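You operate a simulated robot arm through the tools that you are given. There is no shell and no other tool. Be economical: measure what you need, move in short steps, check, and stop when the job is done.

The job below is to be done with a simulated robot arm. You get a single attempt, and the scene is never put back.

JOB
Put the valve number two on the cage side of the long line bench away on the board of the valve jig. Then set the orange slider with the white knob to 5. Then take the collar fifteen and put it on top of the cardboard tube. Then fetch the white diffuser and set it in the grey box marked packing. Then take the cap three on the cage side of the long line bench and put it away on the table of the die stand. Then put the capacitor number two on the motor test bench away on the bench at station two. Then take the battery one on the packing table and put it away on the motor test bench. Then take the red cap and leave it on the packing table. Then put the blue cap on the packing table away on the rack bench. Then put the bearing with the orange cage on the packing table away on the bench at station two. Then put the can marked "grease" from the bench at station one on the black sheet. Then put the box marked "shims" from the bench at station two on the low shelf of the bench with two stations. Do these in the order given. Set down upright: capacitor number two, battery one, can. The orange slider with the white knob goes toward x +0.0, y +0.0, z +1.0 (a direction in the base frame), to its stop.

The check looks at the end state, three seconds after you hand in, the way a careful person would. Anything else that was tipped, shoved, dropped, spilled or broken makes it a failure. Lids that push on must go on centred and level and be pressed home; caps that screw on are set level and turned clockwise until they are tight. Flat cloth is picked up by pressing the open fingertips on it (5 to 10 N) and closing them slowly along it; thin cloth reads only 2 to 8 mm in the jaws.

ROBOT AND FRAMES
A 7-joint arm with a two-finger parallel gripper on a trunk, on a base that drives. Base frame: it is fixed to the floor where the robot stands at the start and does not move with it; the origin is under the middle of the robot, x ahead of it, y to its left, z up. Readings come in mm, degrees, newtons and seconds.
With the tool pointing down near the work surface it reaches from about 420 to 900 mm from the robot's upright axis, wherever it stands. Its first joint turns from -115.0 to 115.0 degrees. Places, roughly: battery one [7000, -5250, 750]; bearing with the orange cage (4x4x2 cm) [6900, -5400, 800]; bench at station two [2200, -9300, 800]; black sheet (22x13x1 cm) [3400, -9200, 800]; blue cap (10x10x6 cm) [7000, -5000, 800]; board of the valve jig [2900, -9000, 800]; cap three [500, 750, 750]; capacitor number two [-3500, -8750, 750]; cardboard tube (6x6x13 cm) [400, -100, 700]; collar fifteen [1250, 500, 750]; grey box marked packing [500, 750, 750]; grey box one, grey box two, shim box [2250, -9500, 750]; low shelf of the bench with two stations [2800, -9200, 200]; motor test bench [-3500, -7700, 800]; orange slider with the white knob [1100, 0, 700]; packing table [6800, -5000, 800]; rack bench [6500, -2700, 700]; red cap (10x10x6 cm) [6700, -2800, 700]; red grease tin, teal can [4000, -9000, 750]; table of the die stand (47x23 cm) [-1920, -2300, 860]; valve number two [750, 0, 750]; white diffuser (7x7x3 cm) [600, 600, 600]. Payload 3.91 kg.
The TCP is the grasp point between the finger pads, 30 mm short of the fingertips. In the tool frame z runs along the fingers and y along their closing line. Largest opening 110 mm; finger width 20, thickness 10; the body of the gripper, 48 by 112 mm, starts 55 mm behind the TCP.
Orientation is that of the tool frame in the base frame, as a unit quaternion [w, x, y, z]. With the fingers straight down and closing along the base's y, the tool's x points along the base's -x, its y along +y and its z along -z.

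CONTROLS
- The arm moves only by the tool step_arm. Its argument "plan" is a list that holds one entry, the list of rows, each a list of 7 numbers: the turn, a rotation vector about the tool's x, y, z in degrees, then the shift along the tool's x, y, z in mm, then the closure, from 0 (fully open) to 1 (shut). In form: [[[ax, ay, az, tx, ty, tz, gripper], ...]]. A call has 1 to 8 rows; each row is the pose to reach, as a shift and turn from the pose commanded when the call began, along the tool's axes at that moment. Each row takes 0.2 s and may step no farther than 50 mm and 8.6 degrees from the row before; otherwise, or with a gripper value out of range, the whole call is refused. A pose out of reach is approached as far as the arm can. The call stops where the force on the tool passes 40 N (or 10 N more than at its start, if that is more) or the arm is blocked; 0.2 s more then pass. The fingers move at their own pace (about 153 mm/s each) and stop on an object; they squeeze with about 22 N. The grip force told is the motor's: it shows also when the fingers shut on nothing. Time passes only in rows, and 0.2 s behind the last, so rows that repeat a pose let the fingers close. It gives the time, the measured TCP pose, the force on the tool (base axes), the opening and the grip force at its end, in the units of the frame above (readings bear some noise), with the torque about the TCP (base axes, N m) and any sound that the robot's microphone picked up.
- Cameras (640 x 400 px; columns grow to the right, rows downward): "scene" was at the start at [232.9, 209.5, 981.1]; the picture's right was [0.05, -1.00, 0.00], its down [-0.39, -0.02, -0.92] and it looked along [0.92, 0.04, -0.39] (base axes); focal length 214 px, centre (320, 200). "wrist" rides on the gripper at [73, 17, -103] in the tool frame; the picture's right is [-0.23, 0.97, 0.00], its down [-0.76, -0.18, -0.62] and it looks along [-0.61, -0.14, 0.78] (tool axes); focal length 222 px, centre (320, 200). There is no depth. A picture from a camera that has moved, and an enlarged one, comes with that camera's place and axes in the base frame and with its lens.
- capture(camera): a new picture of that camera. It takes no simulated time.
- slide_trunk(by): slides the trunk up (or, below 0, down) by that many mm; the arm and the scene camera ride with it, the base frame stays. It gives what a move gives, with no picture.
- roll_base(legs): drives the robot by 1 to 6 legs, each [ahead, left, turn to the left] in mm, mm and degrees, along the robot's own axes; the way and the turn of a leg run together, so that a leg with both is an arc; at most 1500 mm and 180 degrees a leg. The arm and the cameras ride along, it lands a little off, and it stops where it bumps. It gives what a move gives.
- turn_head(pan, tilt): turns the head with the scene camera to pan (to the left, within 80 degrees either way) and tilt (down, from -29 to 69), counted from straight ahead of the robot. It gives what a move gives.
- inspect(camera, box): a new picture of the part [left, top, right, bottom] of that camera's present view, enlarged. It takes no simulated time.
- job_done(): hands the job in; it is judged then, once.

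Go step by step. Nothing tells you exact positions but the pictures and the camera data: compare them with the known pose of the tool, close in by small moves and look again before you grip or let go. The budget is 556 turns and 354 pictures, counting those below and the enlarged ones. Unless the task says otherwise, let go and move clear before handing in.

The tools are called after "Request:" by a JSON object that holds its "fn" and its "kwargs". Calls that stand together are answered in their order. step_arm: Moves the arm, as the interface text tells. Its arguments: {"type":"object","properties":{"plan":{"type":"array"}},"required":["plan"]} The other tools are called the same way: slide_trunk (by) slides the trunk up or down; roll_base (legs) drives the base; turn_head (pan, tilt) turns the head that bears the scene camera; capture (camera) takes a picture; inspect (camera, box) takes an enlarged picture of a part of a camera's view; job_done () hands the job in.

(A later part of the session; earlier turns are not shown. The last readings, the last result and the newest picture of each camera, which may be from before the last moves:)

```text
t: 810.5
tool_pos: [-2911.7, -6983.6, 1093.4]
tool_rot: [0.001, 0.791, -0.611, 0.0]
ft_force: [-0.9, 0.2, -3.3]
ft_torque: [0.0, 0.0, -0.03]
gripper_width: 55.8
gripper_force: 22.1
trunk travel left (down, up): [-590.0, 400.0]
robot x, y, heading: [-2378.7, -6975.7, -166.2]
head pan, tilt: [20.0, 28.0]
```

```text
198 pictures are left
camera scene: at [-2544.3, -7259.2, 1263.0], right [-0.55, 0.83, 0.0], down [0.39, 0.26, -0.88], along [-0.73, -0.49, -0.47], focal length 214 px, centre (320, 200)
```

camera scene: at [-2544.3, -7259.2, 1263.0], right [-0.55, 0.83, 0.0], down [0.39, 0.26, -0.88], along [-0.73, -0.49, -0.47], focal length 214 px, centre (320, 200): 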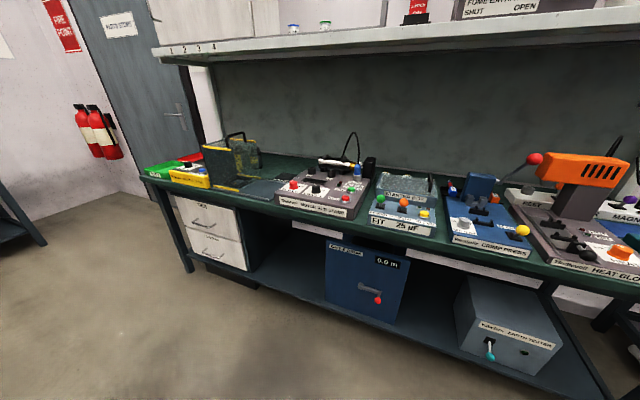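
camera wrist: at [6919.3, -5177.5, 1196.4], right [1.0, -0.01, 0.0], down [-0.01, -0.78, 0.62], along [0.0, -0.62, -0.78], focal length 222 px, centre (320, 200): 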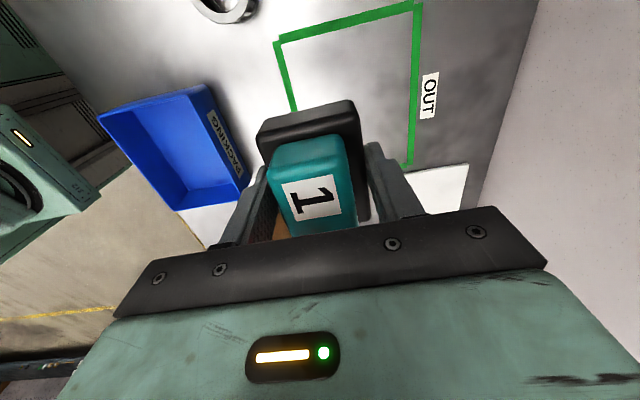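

Request:
{"fn": "inspect", "kwargs": {"camera": "scene", "box": [180, 110, 420, 240]}}

Request:
{"fn": "inspect", "kwargs": {"camera": "scene", "box": [400, 110, 640, 300]}}

Request:
{"fn": "turn_head", "kwargs": {"pan": -20, "tilt": 28}}

Request:
{"fn": "capture", "kwargs": {"camera": "scene"}}

```text
2.67 times, centred on (300, 175) of scene
camera zoom: at [-2544.3, -7259.2, 1263.0], right [-0.55, 0.83, 0.0], down [0.39, 0.26, -0.88], along [-0.73, -0.49, -0.47], focal length 572 px, centre (373, 267)
```

zoom: 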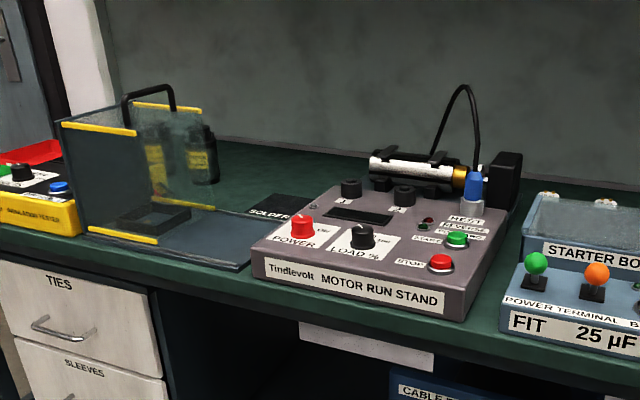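

```text
2.11 times, centred on (520, 205) of scene
camera zoom: at [-2544.3, -7259.2, 1263.0], right [-0.55, 0.83, 0.0], down [0.39, 0.26, -0.88], along [-0.73, -0.49, -0.47], focal length 452 px, centre (-101, 190)
```

zoom: 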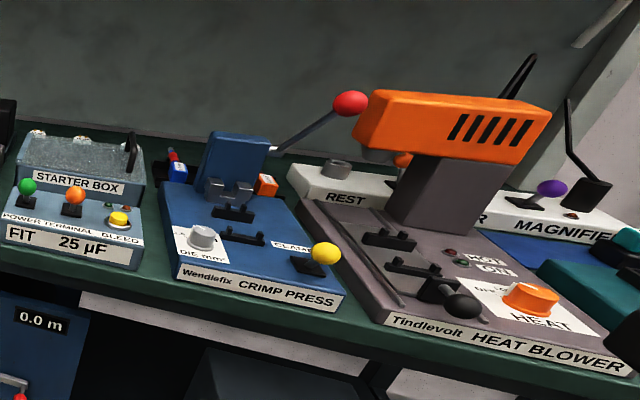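

```text
t: 811.6
tool_pos: [-2912.4, -6984.7, 1093.4]
tool_rot: [0.001, 0.791, -0.612, 0.0]
ft_force: [0.3, -0.1, -3.5]
ft_torque: [0.01, 0.02, -0.02]
gripper_width: 55.7
gripper_force: 22.4
trunk travel left (down, up): [-590.0, 400.0]
robot x, y, heading: [-2374.9, -6976.2, -166.5]
head pan, tilt: [-20.0, 28.0]
```

```text
195 pictures are left
camera scene: at [-2559.1, -7198.7, 1262.9], right [0.11, 0.99, 0.0], down [0.47, -0.05, -0.88], along [-0.88, 0.1, -0.47], focal length 214 px, centre (320, 200)
```

scene: 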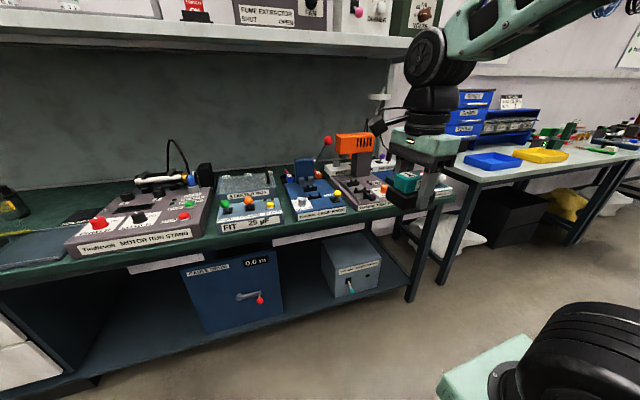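

There seem to be teal battery-like items at the right end of the bench; move right and look.

Request:
{"fn": "roll_base", "kwargs": {"legs": [[0, -600, 0]]}}

Request:
{"fn": "turn_head", "kwargs": {"pan": 15, "tilt": 32}}

Request:
{"fn": "capture", "kwargs": {"camera": "scene"}}

```text
t: 815.0
tool_pos: [-3060.2, -6406.3, 1092.1]
tool_rot: [0.001, 0.794, -0.607, 0.001]
ft_force: [0.2, 0.0, -4.1]
ft_torque: [0.0, -0.03, 0.0]
gripper_width: 56.0
gripper_force: 21.9
trunk travel left (down, up): [-590.0, 400.0]
robot x, y, heading: [-2526.3, -6392.6, -165.6]
head pan, tilt: [-20.0, 28.0]
```

```text
t: 816.0
tool_pos: [-3058.4, -6405.9, 1094.5]
tool_rot: [0.001, 0.794, -0.607, -0.001]
ft_force: [-0.1, -0.5, -3.5]
ft_torque: [-0.01, -0.01, -0.01]
gripper_width: 56.0
gripper_force: 22.1
trunk travel left (down, up): [-590.0, 400.0]
robot x, y, heading: [-2526.5, -6391.7, -165.5]
head pan, tilt: [15.0, 32.0]
```

```text
194 pictures are left
camera scene: at [-2690.2, -6669.6, 1256.6], right [-0.49, 0.87, 0.0], down [0.46, 0.26, -0.85], along [-0.74, -0.42, -0.53], focal length 214 px, centre (320, 200)
```

scene: 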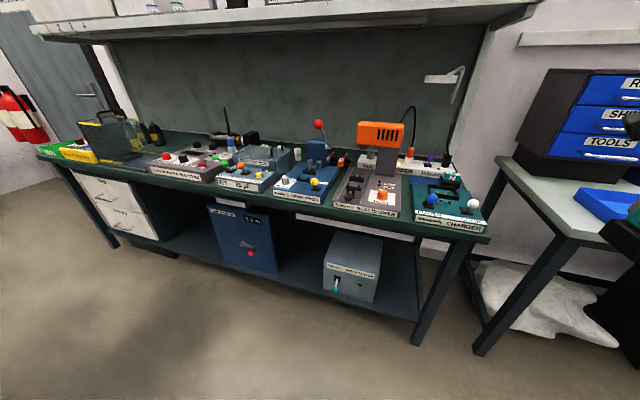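

Request:
{"fn": "inspect", "kwargs": {"camera": "scene", "box": [330, 110, 510, 250]}}

```text
2.86 times, centred on (420, 180) of scene
camera zoom: at [-2690.2, -6669.6, 1256.6], right [-0.49, 0.87, 0.0], down [0.46, 0.26, -0.85], along [-0.74, -0.42, -0.53], focal length 613 px, centre (34, 257)
```

zoom: 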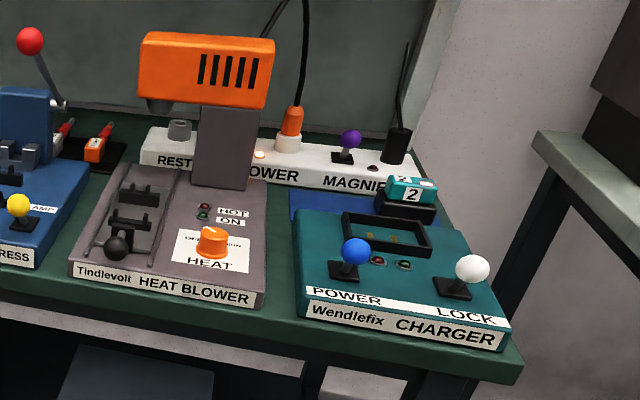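

The charger has battery 2 beside it on a blue mat; I'll set battery 1 left of battery 2 there, around (-3716, -6676). Approach.

Request:
{"fn": "roll_base", "kwargs": {"legs": [[400, 0, 0]]}}

Request:
{"fn": "turn_head", "kwargs": {"pan": 10, "tilt": 35}}

Request:
{"fn": "capture", "kwargs": {"camera": "scene"}}

Request:
{"fn": "capture", "kwargs": {"camera": "wrist"}}

```text
t: 818.5
tool_pos: [-3451.2, -6503.7, 1093.0]
tool_rot: [0.001, 0.793, -0.609, 0.0]
ft_force: [-0.1, -0.2, -3.6]
ft_torque: [0.02, 0.0, 0.01]
gripper_width: 56.1
gripper_force: 21.8
trunk travel left (down, up): [-590.0, 400.0]
robot x, y, heading: [-2919.8, -6493.9, -165.8]
head pan, tilt: [15.0, 32.0]
```

```text
t: 819.2
tool_pos: [-3451.9, -6503.5, 1092.5]
tool_rot: [0.001, 0.793, -0.609, 0.0]
ft_force: [-0.3, 0.0, -2.7]
ft_torque: [0.01, 0.0, 0.0]
gripper_width: 56.0
gripper_force: 21.8
trunk travel left (down, up): [-590.0, 400.0]
robot x, y, heading: [-2913.3, -6491.6, -166.2]
head pan, tilt: [10.0, 35.0]
```

```text
192 pictures are left
camera scene: at [-3087.0, -6761.4, 1252.0], right [-0.41, 0.91, 0.0], down [0.52, 0.23, -0.82], along [-0.75, -0.34, -0.57], focal length 214 px, centre (320, 200)
```

scene: 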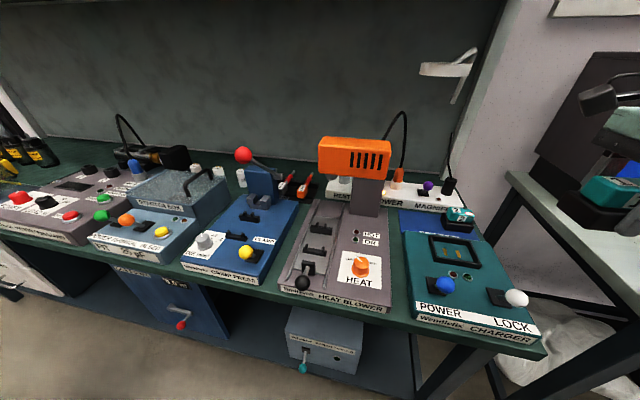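

```text
191 pictures are left
camera wrist: at [-3449.3, -6577.4, 1196.9], right [-1.0, -0.03, 0.0], down [-0.02, 0.78, 0.62], along [-0.02, 0.62, -0.78], focal length 222 px, centre (320, 200)
```

wrist: 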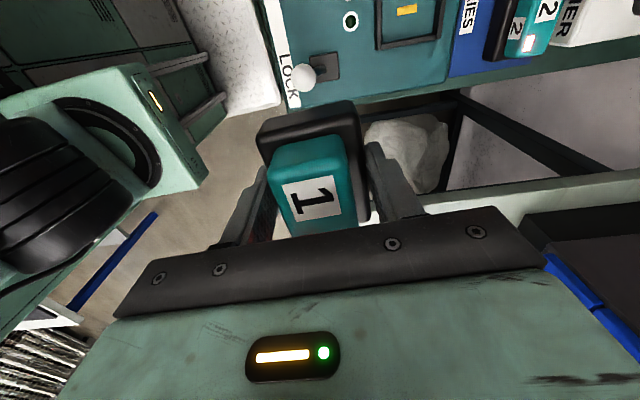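

The mat is labelled "BATTERIES" - the right place. Zoom in on it.

Request:
{"fn": "inspect", "kwargs": {"camera": "scene", "box": [380, 170, 500, 250]}}

Request:
{"fn": "inspect", "kwargs": {"camera": "wrist", "box": [400, 0, 640, 120]}}

```text
5.00 times, centred on (440, 210) of scene
camera zoom: at [-3087.0, -6761.4, 1252.0], right [-0.41, 0.91, 0.0], down [0.52, 0.23, -0.82], along [-0.75, -0.34, -0.57], focal length 1072 px, centre (-280, 150)
```

zoom: 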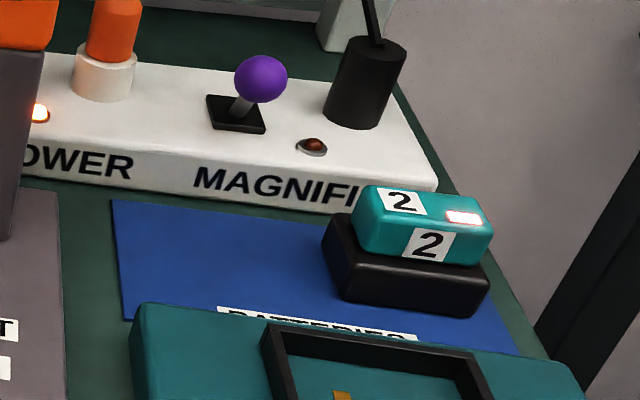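

```text
2.67 times, centred on (520, 60) of wrist
camera zoom: at [-3449.3, -6577.4, 1196.9], right [-1.0, -0.03, 0.0], down [-0.02, 0.78, 0.62], along [-0.02, 0.62, -0.78], focal length 592 px, centre (-213, 573)
```

zoom: 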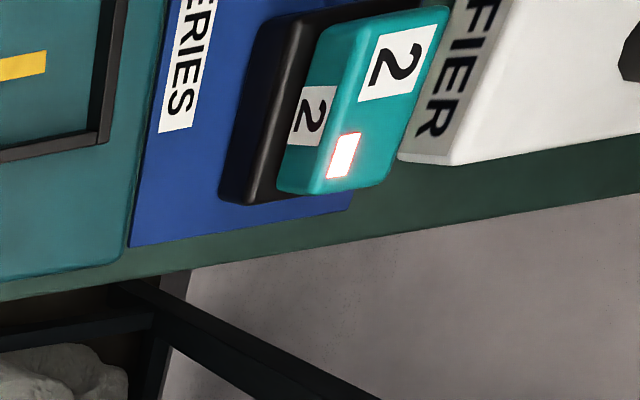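

Target beside battery 2: about (-3693, -6671). Lower to z≈965 first, then go in over the mat.

Request:
{"fn": "step_arm", "kwargs": {"plan": [[[0, 0, 0, 0, 0, 45, 1], [0, 0, 0, 0, 0, 90, 1], [0, 0, 0, 0, 0, 125, 1], [0, 0, 0, 16, 45, 125, 1], [0, 0, 0, 32, 91, 125, 1], [0, 0, 0, 49, 137, 125, 1], [0, 0, 0, 66, 183, 125, 1]]]}}

Request:
{"fn": "capture", "kwargs": {"camera": "scene"}}

```text
t: 820.8
tool_pos: [-3613.8, -6618.0, 969.0]
tool_rot: [0.002, 0.794, -0.608, -0.002]
ft_force: [0.7, 0.7, -3.7]
ft_torque: [-0.02, -0.01, 0.05]
gripper_width: 56.0
gripper_force: 21.7
trunk travel left (down, up): [-590.0, 400.0]
robot x, y, heading: [-2915.8, -6493.3, -166.0]
head pan, tilt: [10.0, 35.0]
```

```text
188 pictures are left
camera scene: at [-3086.7, -6761.1, 1252.1], right [-0.41, 0.91, 0.0], down [0.52, 0.23, -0.82], along [-0.75, -0.34, -0.57], focal length 214 px, centre (320, 200)
```

scene: 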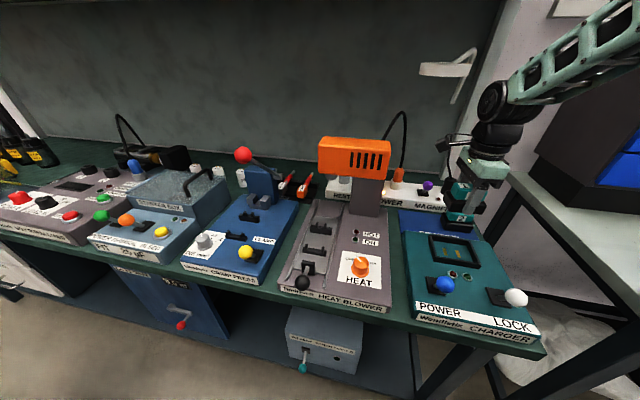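

Request:
{"fn": "step_arm", "kwargs": {"plan": [[[0, 0, 0, 15, 45, 0, 1], [0, 0, 0, 31, 90, 0, 1], [0, 0, 0, 31, 90, 35, 1]]]}}

Request:
{"fn": "capture", "kwargs": {"camera": "wrist"}}

Request:
{"fn": "inspect", "kwargs": {"camera": "scene", "box": [360, 60, 520, 250]}}

```text
t: 821.6
tool_pos: [-3691.4, -6669.5, 932.7]
tool_rot: [0.002, 0.793, -0.609, 0.0]
ft_force: [-0.3, 0.3, -2.0]
ft_torque: [-0.02, -0.04, 0.01]
gripper_width: 55.8
gripper_force: 21.8
trunk travel left (down, up): [-590.0, 400.0]
robot x, y, heading: [-2916.0, -6492.0, -166.0]
head pan, tilt: [10.0, 35.0]
```

```text
187 pictures are left
camera wrist: at [-3689.1, -6742.7, 1036.5], right [-1.0, -0.03, 0.0], down [-0.02, 0.78, 0.62], along [-0.02, 0.62, -0.78], focal length 222 px, centre (320, 200)
```

wrist: 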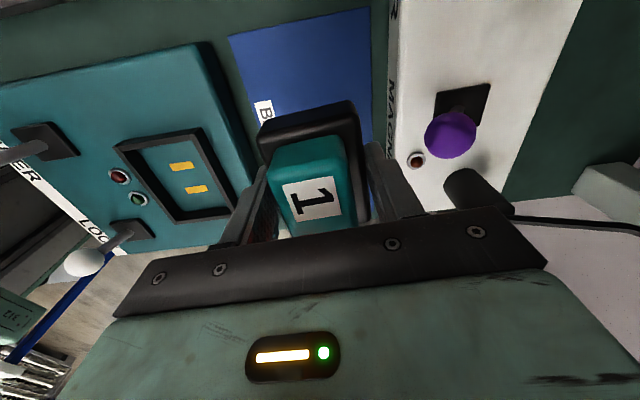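

```text
2.11 times, centred on (440, 155) of scene
camera zoom: at [-3086.8, -6761.4, 1252.0], right [-0.41, 0.91, 0.0], down [0.52, 0.23, -0.82], along [-0.75, -0.34, -0.57], focal length 452 px, centre (67, 295)
```

zoom: 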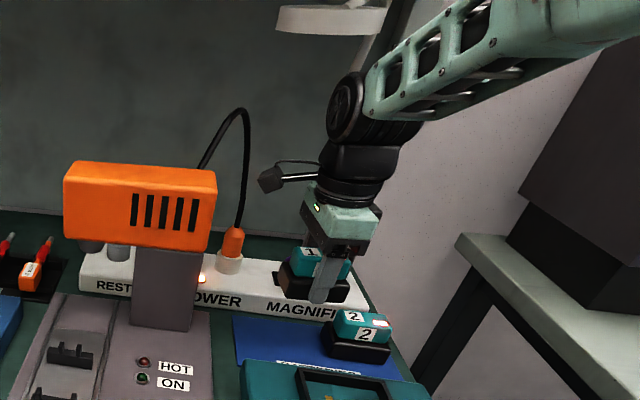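

Clear on all sides. Descend gently.

Request:
{"fn": "step_arm", "kwargs": {"plan": [[[0, 0, 0, 0, 0, 35, 1], [0, 0, 0, 0, 0, 65, 1], [0, 0, 0, 0, 0, 82, 1]]]}}

Request:
{"fn": "inspect", "kwargs": {"camera": "scene", "box": [380, 140, 500, 250]}}

```text
t: 822.4
tool_pos: [-3691.9, -6669.0, 850.7]
tool_rot: [0.001, 0.792, -0.61, 0.001]
ft_force: [0.5, -0.5, -3.1]
ft_torque: [0.02, 0.04, 0.01]
gripper_width: 55.7
gripper_force: 21.7
trunk travel left (down, up): [-590.0, 400.0]
robot x, y, heading: [-2919.4, -6494.2, -166.1]
head pan, tilt: [10.0, 35.0]
```

```text
3.64 times, centred on (440, 195) of scene
camera zoom: at [-3086.9, -6761.4, 1252.0], right [-0.41, 0.91, 0.0], down [0.52, 0.23, -0.82], along [-0.75, -0.34, -0.57], focal length 780 px, centre (-116, 218)
```

zoom: 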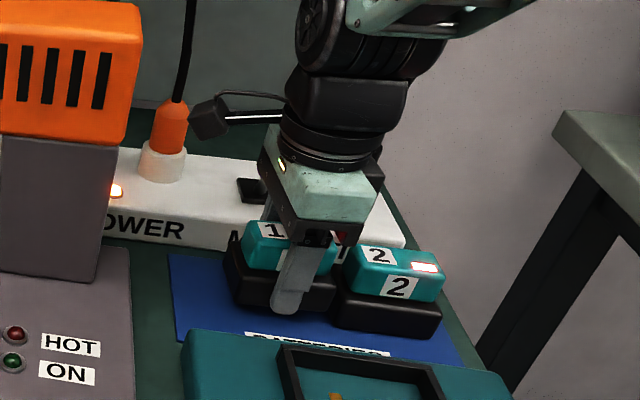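

Shift a bit away from battery 2, then lower to contact.

Request:
{"fn": "step_arm", "kwargs": {"plan": [[[0, 0, 0, 13, 0, 0, 1], [0, 0, 0, 13, 0, 6, 1], [0, 0, 0, 13, 0, 10, 1], [0, 0, 0, 13, 0, 13, 1]]]}}

Request:
{"fn": "inspect", "kwargs": {"camera": "scene", "box": [380, 140, 500, 250]}}

```text
t: 823.4
tool_pos: [-3688.3, -6680.4, 839.6]
tool_rot: [0.001, 0.793, -0.609, 0.0]
ft_force: [0.1, -0.9, -3.9]
ft_torque: [-0.03, -0.03, 0.01]
gripper_width: 55.7
gripper_force: 22.3
trunk travel left (down, up): [-590.0, 400.0]
robot x, y, heading: [-2916.2, -6489.4, -165.5]
head pan, tilt: [10.0, 35.0]
```

```text
3.64 times, centred on (440, 195) of scene
camera zoom: at [-3087.0, -6761.5, 1252.0], right [-0.41, 0.91, 0.0], down [0.52, 0.23, -0.82], along [-0.75, -0.34, -0.57], focal length 780 px, centre (-116, 218)
```

zoom: 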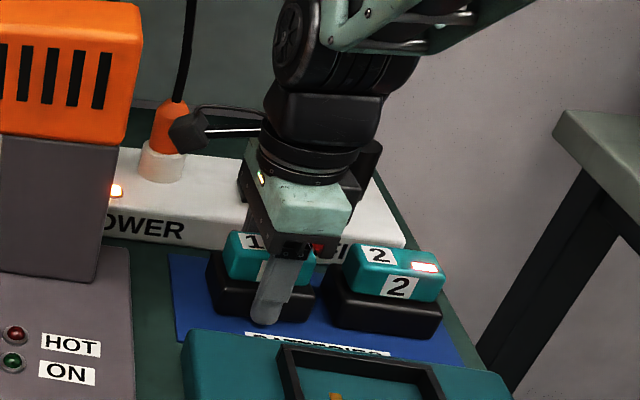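

Clear gap now. Continue down.

Request:
{"fn": "step_arm", "kwargs": {"plan": [[[0, 0, 0, 0, 0, 2, 1], [0, 0, 0, 0, 0, 4, 1], [0, 0, 0, 0, 0, 6, 1]]]}}

```text
t: 824.2
tool_pos: [-3689.6, -6679.7, 834.9]
tool_rot: [0.003, 0.793, -0.609, -0.001]
ft_force: [-1.3, 0.5, 15.3]
ft_torque: [0.15, -0.42, -0.05]
gripper_width: 55.9
gripper_force: 22.1
trunk travel left (down, up): [-590.0, 400.0]
robot x, y, heading: [-2912.8, -6492.2, -165.8]
head pan, tilt: [10.0, 35.0]
```

Request:
{"fn": "step_arm", "kwargs": {"plan": [[[0, 0, 0, 0, 0, -1, 0.42], [0, 0, 0, 0, 0, -1, 0.36], [0, 0, 0, 0, 0, -1, 0.36], [0, 0, 0, 0, 0, -35, 0.36], [0, 0, 0, 0, 0, -80, 0.36], [0, 0, 0, 0, 0, -125, 0.36], [0, 0, 0, -15, -45, -130, 0.36]]]}}

Request:
{"fn": "inspect", "kwargs": {"camera": "scene", "box": [380, 140, 500, 250]}}

```text
t: 825.8
tool_pos: [-3648.4, -6657.0, 965.1]
tool_rot: [0.0, 0.793, -0.609, 0.0]
ft_force: [-0.2, -0.3, 0.5]
ft_torque: [0.02, -0.01, 0.03]
gripper_width: 70.4
gripper_force: 0.1
trunk travel left (down, up): [-590.0, 400.0]
robot x, y, heading: [-2917.9, -6494.0, -165.9]
head pan, tilt: [10.0, 35.0]
```

```text
3.64 times, centred on (440, 195) of scene
camera zoom: at [-3087.3, -6761.7, 1251.8], right [-0.41, 0.91, 0.0], down [0.52, 0.23, -0.82], along [-0.75, -0.34, -0.57], focal length 780 px, centre (-116, 218)
```

zoom: 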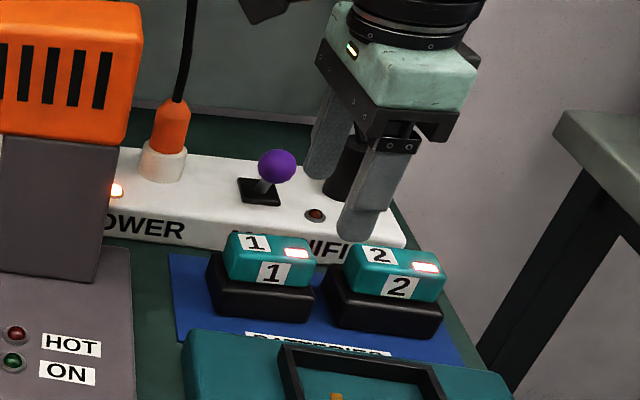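

Battery 1 is upright by battery 2. Next the red cap on the rack bench: retract and drive east again.

Request:
{"fn": "step_arm", "kwargs": {"plan": [[[0, 0, 0, -10, -45, -15, 0.36], [0, 0, 0, -20, -90, -30, 0.36], [0, 0, 0, -30, -135, -45, 0.36], [0, 0, 0, -50, -175, -60, 0.36], [0, 0, 0, -70, -200, -80, 0.36]]]}}

Request:
{"fn": "roll_base", "kwargs": {"legs": [[-500, 0, 0], [0, 0, 178]]}}

```text
t: 827.0
tool_pos: [-3472.6, -6536.3, 1044.2]
tool_rot: [0.002, 0.793, -0.609, 0.0]
ft_force: [0.9, -0.2, -0.4]
ft_torque: [-0.02, -0.01, 0.03]
gripper_width: 70.3
gripper_force: 0.0
trunk travel left (down, up): [-590.0, 400.0]
robot x, y, heading: [-2917.0, -6491.8, -165.7]
head pan, tilt: [10.0, 35.0]
```

```text
t: 837.1
tool_pos: [-1889.1, -6353.6, 1045.3]
tool_rot: [0.0, 0.625, 0.781, 0.0]
ft_force: [0.7, -0.1, -0.2]
ft_torque: [0.02, 0.01, -0.02]
gripper_width: 70.6
gripper_force: 0.1
trunk travel left (down, up): [-590.0, 400.0]
robot x, y, heading: [-2446.3, -6374.9, 11.8]
head pan, tilt: [10.0, 35.0]
```

Request:
{"fn": "roll_base", "kwargs": {"legs": [[847, -570, 0], [911, 32, 0], [911, 32, 0], [1399, 20, 0], [1399, 20, 0]]}}

```text
t: 864.5
tool_pos: [3590.9, -5662.8, 1046.3]
tool_rot: [0.0, 0.634, 0.773, 0.002]
ft_force: [-0.6, 0.6, 0.2]
ft_torque: [0.04, 0.0, 0.03]
gripper_width: 70.3
gripper_force: 0.1
trunk travel left (down, up): [-590.0, 400.0]
robot x, y, heading: [3033.0, -5671.2, 10.4]
head pan, tilt: [10.0, 35.0]
```

Request:
{"fn": "roll_base", "kwargs": {"legs": [[0, 0, 6.3], [1340, 0, 0], [1340, 0, 0]]}}

Request:
{"fn": "turn_head", "kwargs": {"pan": 45, "tilt": 25}}

Request:
{"fn": "capture", "kwargs": {"camera": "scene"}}

```text
t: 878.0
tool_pos: [6122.1, -4789.1, 1046.3]
tool_rot: [0.0, 0.583, 0.813, 0.001]
ft_force: [-0.4, -0.5, 0.1]
ft_torque: [0.0, -0.04, -0.01]
gripper_width: 70.4
gripper_force: 0.1
trunk travel left (down, up): [-590.0, 400.0]
robot x, y, heading: [5571.1, -4869.2, 17.9]
head pan, tilt: [10.0, 35.0]
```

```text
t: 879.0
tool_pos: [6121.5, -4789.1, 1045.2]
tool_rot: [0.0, 0.583, 0.812, 0.001]
ft_force: [0.3, 0.1, -0.6]
ft_torque: [0.02, 0.01, -0.02]
gripper_width: 70.7
gripper_force: 0.0
trunk travel left (down, up): [-590.0, 400.0]
robot x, y, heading: [5573.5, -4866.3, 17.9]
head pan, tilt: [45.0, 25.0]
```

```text
182 pictures are left
camera scene: at [5683.2, -4547.7, 1267.7], right [0.89, -0.46, 0.0], down [-0.19, -0.38, -0.91], along [0.41, 0.81, -0.42], focal length 214 px, centre (320, 200)
```

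scene: 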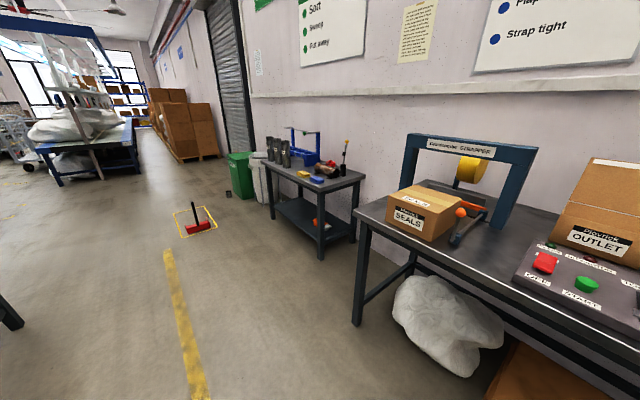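

Rack bench is straight left-ahead. Slide along to it.

Request:
{"fn": "roll_base", "kwargs": {"legs": [[360, 861, 0], [360, 861, 0], [0, 0, -5]]}}

Request:
{"fn": "turn_head", "kwargs": {"pan": 0, "tilt": 32}}

Request:
{"fn": "capture", "kwargs": {"camera": "scene"}}

```text
t: 888.9
tool_pos: [6236.7, -2956.3, 1044.3]
tool_rot: [0.0, 0.606, 0.795, 0.002]
ft_force: [0.0, 0.7, 0.6]
ft_torque: [-0.01, 0.02, 0.0]
gripper_width: 70.3
gripper_force: 0.0
trunk travel left (down, up): [-590.0, 400.0]
robot x, y, heading: [5683.5, -3008.8, 14.6]
head pan, tilt: [45.0, 25.0]
```

```text
t: 890.0
tool_pos: [6236.1, -2956.7, 1045.6]
tool_rot: [0.0, 0.605, 0.796, 0.002]
ft_force: [0.6, -0.7, 0.3]
ft_torque: [0.0, 0.02, -0.01]
gripper_width: 70.6
gripper_force: 0.1
trunk travel left (down, up): [-590.0, 400.0]
robot x, y, heading: [5680.4, -3002.7, 14.9]
head pan, tilt: [0.0, 32.0]
```

```text
181 pictures are left
camera scene: at [5851.9, -2747.7, 1256.7], right [0.25, -0.97, 0.0], down [-0.51, -0.13, -0.85], along [0.82, 0.22, -0.53], focal length 214 px, centre (320, 200)
```

scene: 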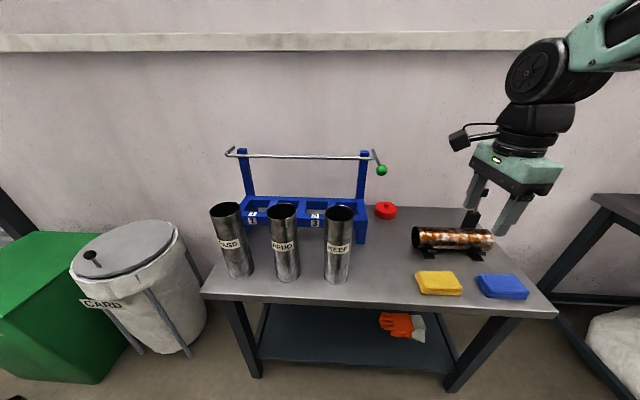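

Request:
{"fn": "inspect", "kwargs": {"camera": "scene", "box": [310, 150, 530, 310]}}

Request:
{"fn": "inspect", "kwargs": {"camera": "wrist", "box": [0, 0, 640, 400]}}

```text
2.50 times, centred on (420, 230) of scene
camera zoom: at [5851.9, -2747.7, 1256.7], right [0.25, -0.97, 0.0], down [-0.51, -0.13, -0.85], along [0.82, 0.22, -0.53], focal length 536 px, centre (70, 125)
```

zoom: 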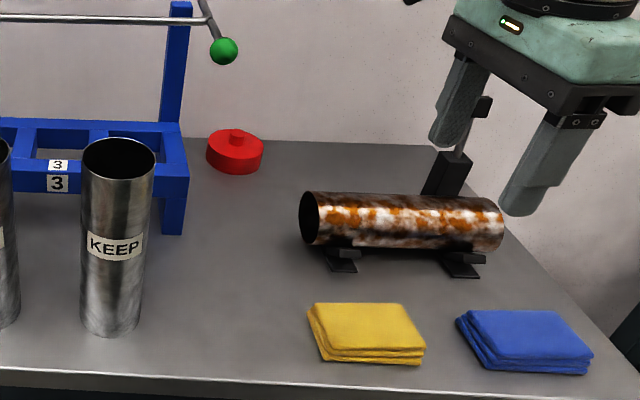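

```text
1.00 times, centred on (320, 200) of wrist
camera zoom: at [6233.2, -2881.9, 1149.1], right [1.0, 0.04, 0.0], down [0.03, -0.78, 0.62], along [0.03, -0.62, -0.78], focal length 222 px, centre (320, 200)
```

zoom: 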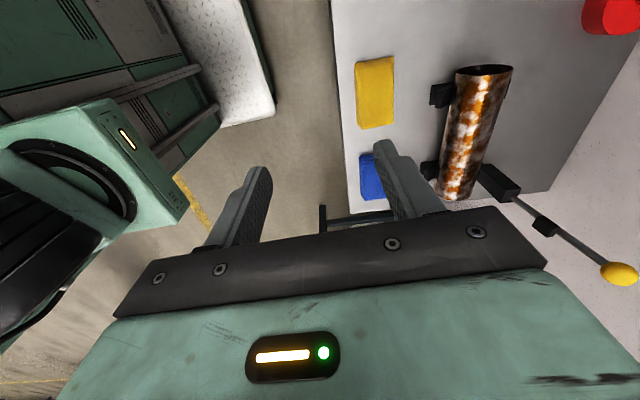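

Red cap has a knob on top; at about (6644, -2828). Move closer and above it.

Request:
{"fn": "roll_base", "kwargs": {"legs": [[145, 0, 0]]}}

Request:
{"fn": "step_arm", "kwargs": {"plan": [[[0, 0, 0, 10, 45, 0, 0], [0, 0, 0, 20, 90, 0, 0], [0, 0, 0, 30, 135, 0, 0], [0, 0, 0, 40, 180, 0, 0], [0, 0, 0, 50, 215, 0, 0]]]}}

Request:
{"fn": "capture", "kwargs": {"camera": "wrist"}}

Request:
{"fn": "capture", "kwargs": {"camera": "scene"}}

```text
t: 891.3
tool_pos: [6375.6, -2922.8, 1046.0]
tool_rot: [0.0, 0.607, 0.795, 0.001]
ft_force: [0.3, -0.1, -0.7]
ft_torque: [-0.02, 0.01, 0.0]
gripper_width: 70.7
gripper_force: 0.0
trunk travel left (down, up): [-590.0, 400.0]
robot x, y, heading: [5818.0, -2968.9, 14.6]
head pan, tilt: [0.0, 32.0]
```

```text
t: 892.5
tool_pos: [6568.3, -2816.0, 1050.4]
tool_rot: [0.0, 0.606, 0.796, 0.002]
ft_force: [-1.1, -0.5, -0.1]
ft_torque: [0.02, 0.0, -0.02]
gripper_width: 109.9
gripper_force: 0.0
trunk travel left (down, up): [-590.0, 400.0]
robot x, y, heading: [5824.0, -2971.5, 14.4]
head pan, tilt: [0.0, 32.0]
```

```text
178 pictures are left
camera wrist: at [6566.1, -2742.2, 1153.0], right [1.0, 0.04, 0.0], down [0.03, -0.78, 0.62], along [0.02, -0.62, -0.78], focal length 222 px, centre (320, 200)
```

wrist: 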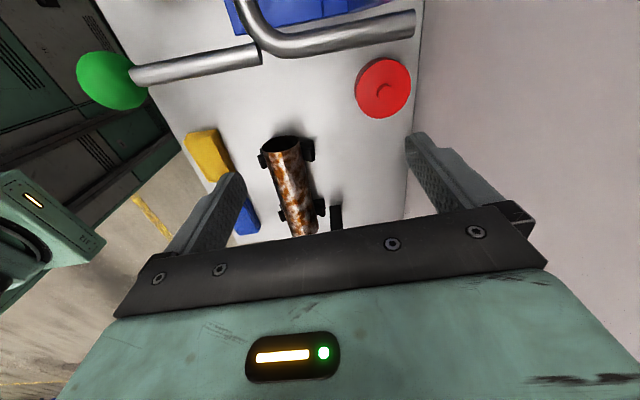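

```text
177 pictures are left
camera scene: at [5990.8, -2712.7, 1256.7], right [0.25, -0.97, 0.0], down [-0.51, -0.13, -0.85], along [0.82, 0.21, -0.53], focal length 214 px, centre (320, 200)
```

scene: 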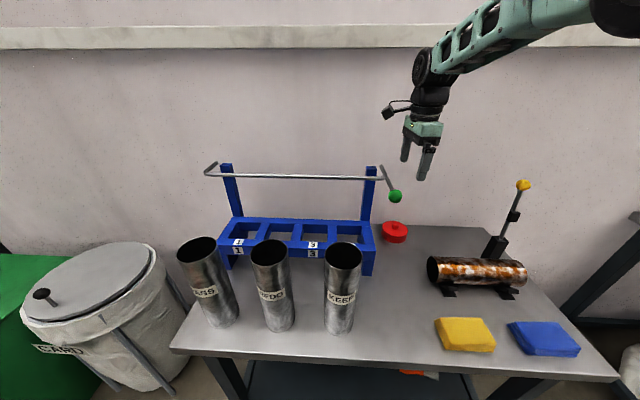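

Red cap at about (6682, -2832), top z≈717; a crank with a green ball at (6433, -2776, 1000) to be avoided. Zoom on the cap.

Request:
{"fn": "inspect", "kwargs": {"camera": "wrist", "box": [330, 40, 440, 140]}}

Request:
{"fn": "inspect", "kwargs": {"camera": "scene", "box": [360, 200, 430, 250]}}

```text
4.00 times, centred on (385, 90) of wrist
camera zoom: at [6566.1, -2742.2, 1153.0], right [1.0, 0.04, 0.0], down [0.03, -0.78, 0.62], along [0.02, -0.62, -0.78], focal length 888 px, centre (60, 640)
```

zoom: 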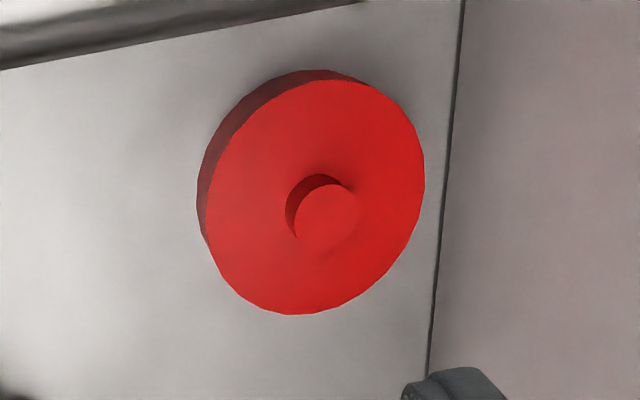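

```text
8.00 times, centred on (395, 225) of scene
camera zoom: at [5990.8, -2712.7, 1256.7], right [0.25, -0.97, 0.0], down [-0.51, -0.13, -0.85], along [0.82, 0.21, -0.53], focal length 1716 px, centre (-280, 0)
```

zoom: 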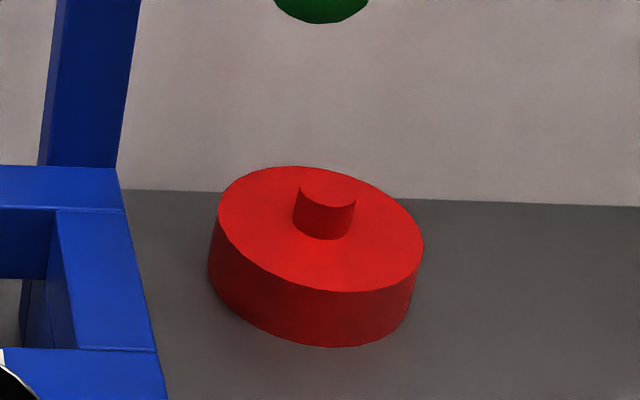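

Knob ~28 mm across on top of the cap, knob top z≈740. Move the base a touch closer, rotate the gripper 90° (to stay off the wall) and go over the knob.

Request:
{"fn": "roll_base", "kwargs": {"legs": [[35, 0, 0]]}}

Request:
{"fn": "step_arm", "kwargs": {"plan": [[[0, 0, -8, -6, 8, 0, 0.3], [0, 0, -16, -12, 16, 0, 0.3], [0, 0, -24, -18, 24, 0, 0.3], [0, 0, -32, -24, 32, 0, 0.3], [0, 0, -40, -30, 40, 0, 0.3], [0, 0, -48, -36, 48, 0, 0.3], [0, 0, -56, -42, 56, 0, 0.3], [0, 0, -64, -48, 68, 0, 0.3]]]}}

```text
t: 893.4
tool_pos: [6602.8, -2808.5, 1049.0]
tool_rot: [0.0, 0.607, 0.795, 0.002]
ft_force: [-0.4, -0.2, 0.1]
ft_torque: [-0.04, -0.02, 0.0]
gripper_width: 110.0
gripper_force: 0.0
trunk travel left (down, up): [-590.0, 400.0]
robot x, y, heading: [5852.2, -2962.7, 14.3]
head pan, tilt: [0.0, 32.0]
```

```text
t: 895.2
tool_pos: [6682.0, -2835.5, 1047.9]
tool_rot: [0.001, 0.092, 0.996, 0.001]
ft_force: [-0.6, -0.4, -0.4]
ft_torque: [0.01, 0.02, -0.02]
gripper_width: 77.0
gripper_force: 0.0
trunk travel left (down, up): [-590.0, 400.0]
robot x, y, heading: [5856.9, -2962.5, 14.3]
head pan, tilt: [0.0, 32.0]
```

Request:
{"fn": "step_arm", "kwargs": {"plan": [[[0, 0, -7, 0, 0, 20, 0.3], [0, 0, -14, 0, 0, 60, 0.3], [0, 0, -20, 0, 0, 100, 0.3], [0, 0, -26, 0, 0, 140, 0.3], [0, 0, -26, 0, 0, 180, 0.3], [0, 0, -26, 0, 0, 210, 0.3]]]}}

Request:
{"fn": "capture", "kwargs": {"camera": "wrist"}}

Request:
{"fn": "capture", "kwargs": {"camera": "scene"}}

```text
t: 896.6
tool_pos: [6681.3, -2835.4, 840.0]
tool_rot: [0.002, -0.133, 0.991, 0.001]
ft_force: [0.4, -0.3, 0.5]
ft_torque: [0.01, -0.02, 0.0]
gripper_width: 76.9
gripper_force: 0.1
trunk travel left (down, up): [-590.0, 400.0]
robot x, y, heading: [5856.6, -2959.8, 14.4]
head pan, tilt: [0.0, 32.0]
```

```text
174 pictures are left
camera wrist: at [6606.5, -2839.1, 943.0], right [-0.04, 1.0, 0.0], down [0.78, 0.03, 0.63], along [0.62, 0.03, -0.78], focal length 222 px, centre (320, 200)
```

wrist: 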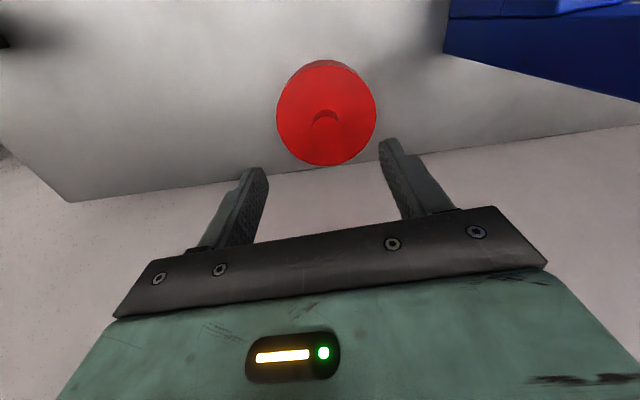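

```text
173 pictures are left
camera scene: at [6025.2, -2703.7, 1256.7], right [0.25, -0.97, 0.0], down [-0.51, -0.13, -0.85], along [0.82, 0.21, -0.53], focal length 214 px, centre (320, 200)
```

scene: 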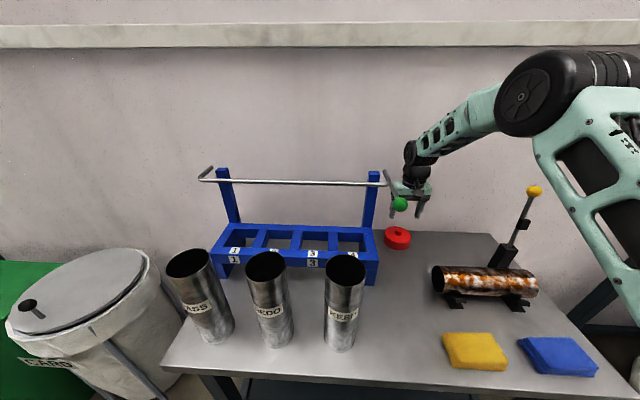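

Request:
{"fn": "step_arm", "kwargs": {"plan": [[[0, 0, 0, 2, 7, 30, 0.45], [0, 0, 0, 2, 7, 55, 0.45]]]}}

Request:
{"fn": "capture", "kwargs": {"camera": "wrist"}}

```text
t: 897.2
tool_pos: [6677.7, -2830.8, 785.8]
tool_rot: [0.002, -0.134, 0.991, 0.001]
ft_force: [-0.2, 0.5, -0.6]
ft_torque: [0.0, 0.0, -0.01]
gripper_width: 60.8
gripper_force: 0.1
trunk travel left (down, up): [-590.0, 400.0]
robot x, y, heading: [5856.8, -2960.4, 14.6]
head pan, tilt: [0.0, 32.0]
```

```text
172 pictures are left
camera wrist: at [6603.1, -2833.1, 888.5], right [-0.04, 1.0, 0.0], down [0.78, 0.03, 0.63], along [0.62, 0.03, -0.78], focal length 222 px, centre (320, 200)
```

wrist: 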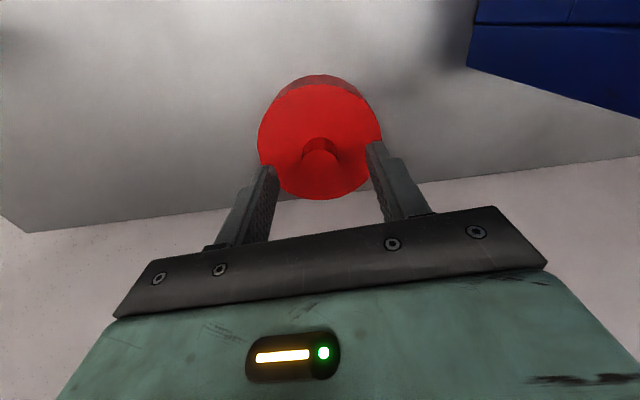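

Request:
{"fn": "step_arm", "kwargs": {"plan": [[[0, 0, 0, -4, 1, 15, 0.45], [0, 0, 0, -4, 1, 24, 0.45], [0, 0, 0, -4, 1, 30, 0.45]]]}}

Request:
{"fn": "capture", "kwargs": {"camera": "wrist"}}

Request:
{"fn": "inspect", "kwargs": {"camera": "scene", "box": [360, 160, 460, 260]}}

```text
t: 897.9
tool_pos: [6683.8, -2826.5, 765.3]
tool_rot: [0.005, -0.133, 0.991, 0.001]
ft_force: [-1.9, -0.3, 18.7]
ft_torque: [-0.17, 0.11, -0.05]
gripper_width: 60.8
gripper_force: 0.0
trunk travel left (down, up): [-590.0, 400.0]
robot x, y, heading: [5854.9, -2958.4, 14.3]
head pan, tilt: [0.0, 32.0]
stopped in row 3: the force on the tool passed its limit (the readings are from after the stop); the commanded pose is now the measured one
```

```text
171 pictures are left
camera wrist: at [6608.3, -2830.0, 868.3], right [-0.04, 1.0, 0.0], down [0.78, 0.03, 0.63], along [0.63, 0.03, -0.78], focal length 222 px, centre (320, 200)
```

wrist: 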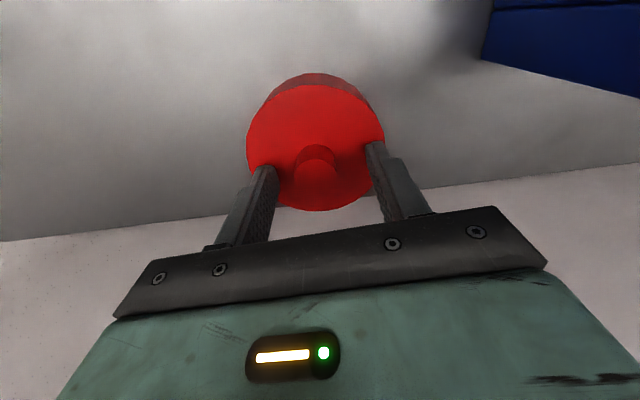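

```text
4.00 times, centred on (410, 210) of scene
camera zoom: at [6024.4, -2703.8, 1257.0], right [0.25, -0.97, 0.0], down [-0.51, -0.13, -0.85], along [0.82, 0.21, -0.53], focal length 858 px, centre (-40, 160)
```

zoom: 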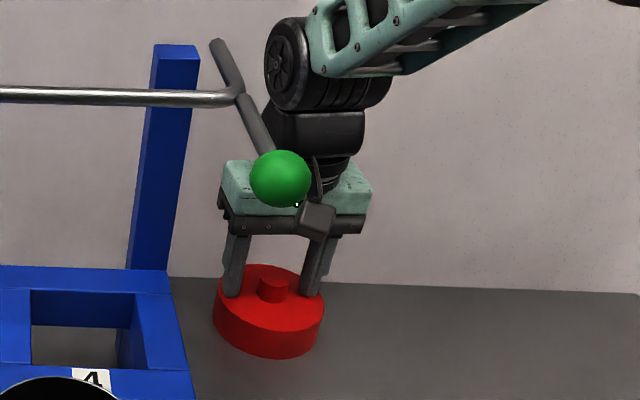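

The disc top is at z≈735, so the knob centre is about x=6670. Rise slightly, shift back 13 mm, and grip the knob.

Request:
{"fn": "step_arm", "kwargs": {"plan": [[[0, 0, 0, 0, 0, -5, 0.45], [0, 0, 0, 13, -2, -5, 0.45], [0, 0, 0, 13, -2, -3, 0.45]]]}}

Request:
{"fn": "inspect", "kwargs": {"camera": "wrist", "box": [220, 60, 420, 240]}}

```text
t: 898.7
tool_pos: [6670.5, -2833.1, 766.1]
tool_rot: [0.003, -0.133, 0.991, 0.001]
ft_force: [-3.2, 0.1, 10.0]
ft_torque: [-0.11, 0.12, -0.06]
gripper_width: 60.2
gripper_force: 0.1
trunk travel left (down, up): [-590.0, 400.0]
robot x, y, heading: [5852.3, -2958.7, 14.5]
head pan, tilt: [0.0, 32.0]
```

```text
2.22 times, centred on (320, 150) of wrist
camera zoom: at [6595.3, -2836.0, 868.8], right [-0.04, 1.0, 0.0], down [0.78, 0.03, 0.63], along [0.63, 0.03, -0.78], focal length 494 px, centre (320, 311)
```

zoom: 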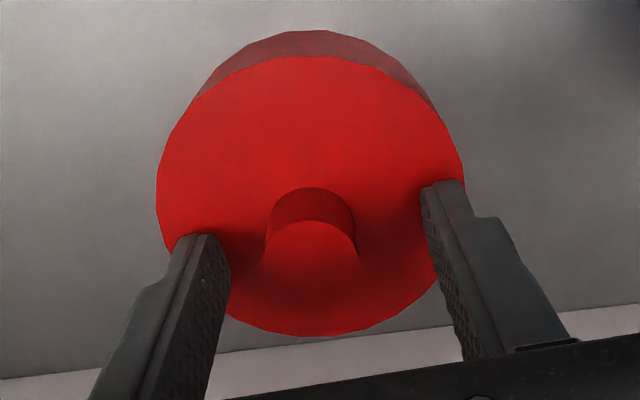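

Fingers straddle the knob now. Close and lift slightly.

Request:
{"fn": "step_arm", "kwargs": {"plan": [[[0, 0, 0, 0, -1, -2, 0.6], [0, 0, 0, 0, -1, -2, 1], [0, 0, 0, 0, -1, -2, 1], [0, 0, 0, 0, -1, -2, 1], [0, 0, 0, 0, -1, -12, 1], [0, 0, 0, 0, -1, -30, 1]]]}}

Request:
{"fn": "capture", "kwargs": {"camera": "wrist"}}

Request:
{"fn": "inspect", "kwargs": {"camera": "scene", "box": [360, 160, 460, 260]}}

```text
t: 900.1
tool_pos: [6668.9, -2833.5, 797.4]
tool_rot: [0.003, -0.133, 0.991, 0.001]
ft_force: [0.5, 0.5, -0.5]
ft_torque: [0.0, 0.0, -0.03]
gripper_width: 24.3
gripper_force: 22.3
trunk travel left (down, up): [-590.0, 400.0]
robot x, y, heading: [5857.2, -2963.3, 14.5]
head pan, tilt: [0.0, 32.0]
```

```text
168 pictures are left
camera wrist: at [6595.1, -2836.2, 899.2], right [-0.04, 1.0, 0.0], down [0.78, 0.03, 0.63], along [0.63, 0.03, -0.78], focal length 222 px, centre (320, 200)
```

wrist: 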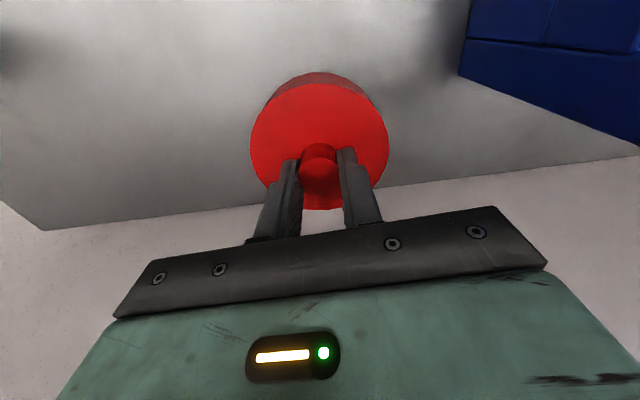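

```text
4.00 times, centred on (410, 210) of scene
camera zoom: at [6025.4, -2703.7, 1256.6], right [0.25, -0.97, 0.0], down [-0.51, -0.13, -0.85], along [0.82, 0.21, -0.53], focal length 858 px, centre (-40, 160)
```

zoom: 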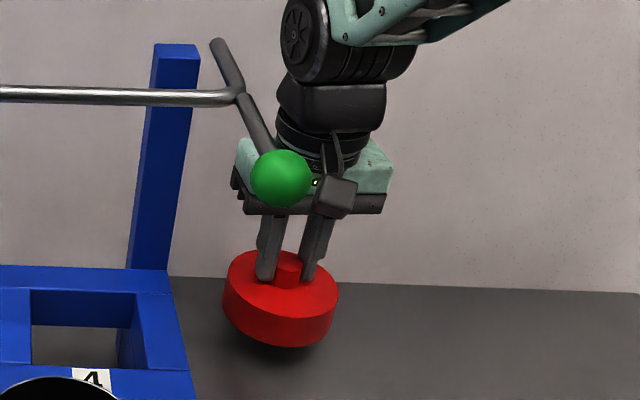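

Held by the knob. Raise straight up, then retract keeping clear of the green ball.

Request:
{"fn": "step_arm", "kwargs": {"plan": [[[0, 0, 0, 0, 0, -45, 1], [0, 0, 0, 0, 0, -90, 1], [0, 0, 0, 0, 0, -135, 1], [0, 0, 0, 0, 0, -180, 1], [0, 0, 0, 0, 0, -225, 1], [0, 0, 0, 0, -40, -250, 1], [0, 0, 0, 10, -85, -265, 1]]]}}

Request:
{"fn": "step_arm", "kwargs": {"plan": [[[0, 0, 0, 45, -10, 0, 1], [0, 0, 0, 90, -20, 0, 1], [0, 0, 0, 135, -30, 0, 1], [0, 0, 0, 180, -35, 0, 1], [0, 0, 0, 225, -35, 0, 1], [0, 0, 0, 270, -35, 0, 1]]]}}

Request:
{"fn": "capture", "kwargs": {"camera": "wrist"}}

```text
t: 901.7
tool_pos: [6681.0, -2919.6, 1063.7]
tool_rot: [0.004, -0.134, 0.991, 0.001]
ft_force: [-0.1, -0.2, -0.4]
ft_torque: [-0.02, 0.01, 0.0]
gripper_width: 24.1
gripper_force: 22.1
trunk travel left (down, up): [-590.0, 400.0]
robot x, y, heading: [5850.7, -2958.7, 14.5]
head pan, tilt: [0.0, 32.0]
```

```text
t: 903.1
tool_pos: [6429.1, -3023.7, 1061.6]
tool_rot: [0.002, -0.133, 0.991, 0.001]
ft_force: [1.1, -0.9, -1.2]
ft_torque: [0.01, 0.02, 0.01]
gripper_width: 23.9
gripper_force: 21.7
trunk travel left (down, up): [-590.0, 400.0]
robot x, y, heading: [5852.4, -2960.5, 14.5]
head pan, tilt: [0.0, 32.0]
```

```text
166 pictures are left
camera wrist: at [6355.3, -3026.5, 1164.6], right [-0.04, 1.0, 0.0], down [0.78, 0.03, 0.63], along [0.63, 0.03, -0.78], focal length 222 px, centre (320, 200)
```

wrist: 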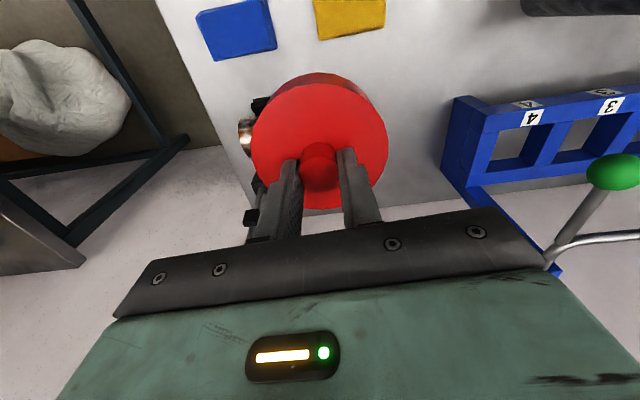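

Now to the packing table: slide back along the way I came.

Request:
{"fn": "roll_base", "kwargs": {"legs": [[-228, -34, 0], [-260, -870, 0], [-260, -870, 0], [-61, -742, 0]]}}

Request:
{"fn": "turn_head", "kwargs": {"pan": 0, "tilt": 28}}

Request:
{"fn": "capture", "kwargs": {"camera": "scene"}}

```text
t: 917.1
tool_pos: [6237.8, -5626.7, 1062.4]
tool_rot: [0.002, -0.142, 0.99, 0.001]
ft_force: [0.4, -0.1, -0.4]
ft_torque: [-0.03, -0.02, -0.01]
gripper_width: 23.5
gripper_force: 22.0
trunk travel left (down, up): [-590.0, 400.0]
robot x, y, heading: [5661.8, -5571.4, 15.4]
head pan, tilt: [0.0, 32.0]
```

```text
t: 917.8
tool_pos: [6238.7, -5627.2, 1061.5]
tool_rot: [0.003, -0.142, 0.99, 0.0]
ft_force: [-0.1, -0.4, 0.2]
ft_torque: [0.01, -0.02, -0.04]
gripper_width: 23.6
gripper_force: 22.4
trunk travel left (down, up): [-590.0, 400.0]
robot x, y, heading: [5658.9, -5577.3, 15.6]
head pan, tilt: [0.0, 28.0]
```

```text
165 pictures are left
camera scene: at [5828.3, -5314.1, 1262.9], right [0.27, -0.96, 0.0], down [-0.45, -0.13, -0.88], along [0.85, 0.24, -0.47], focal length 214 px, centre (320, 200)
```

scene: 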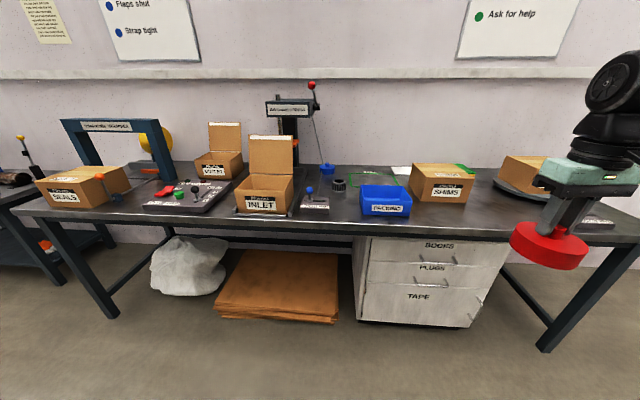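

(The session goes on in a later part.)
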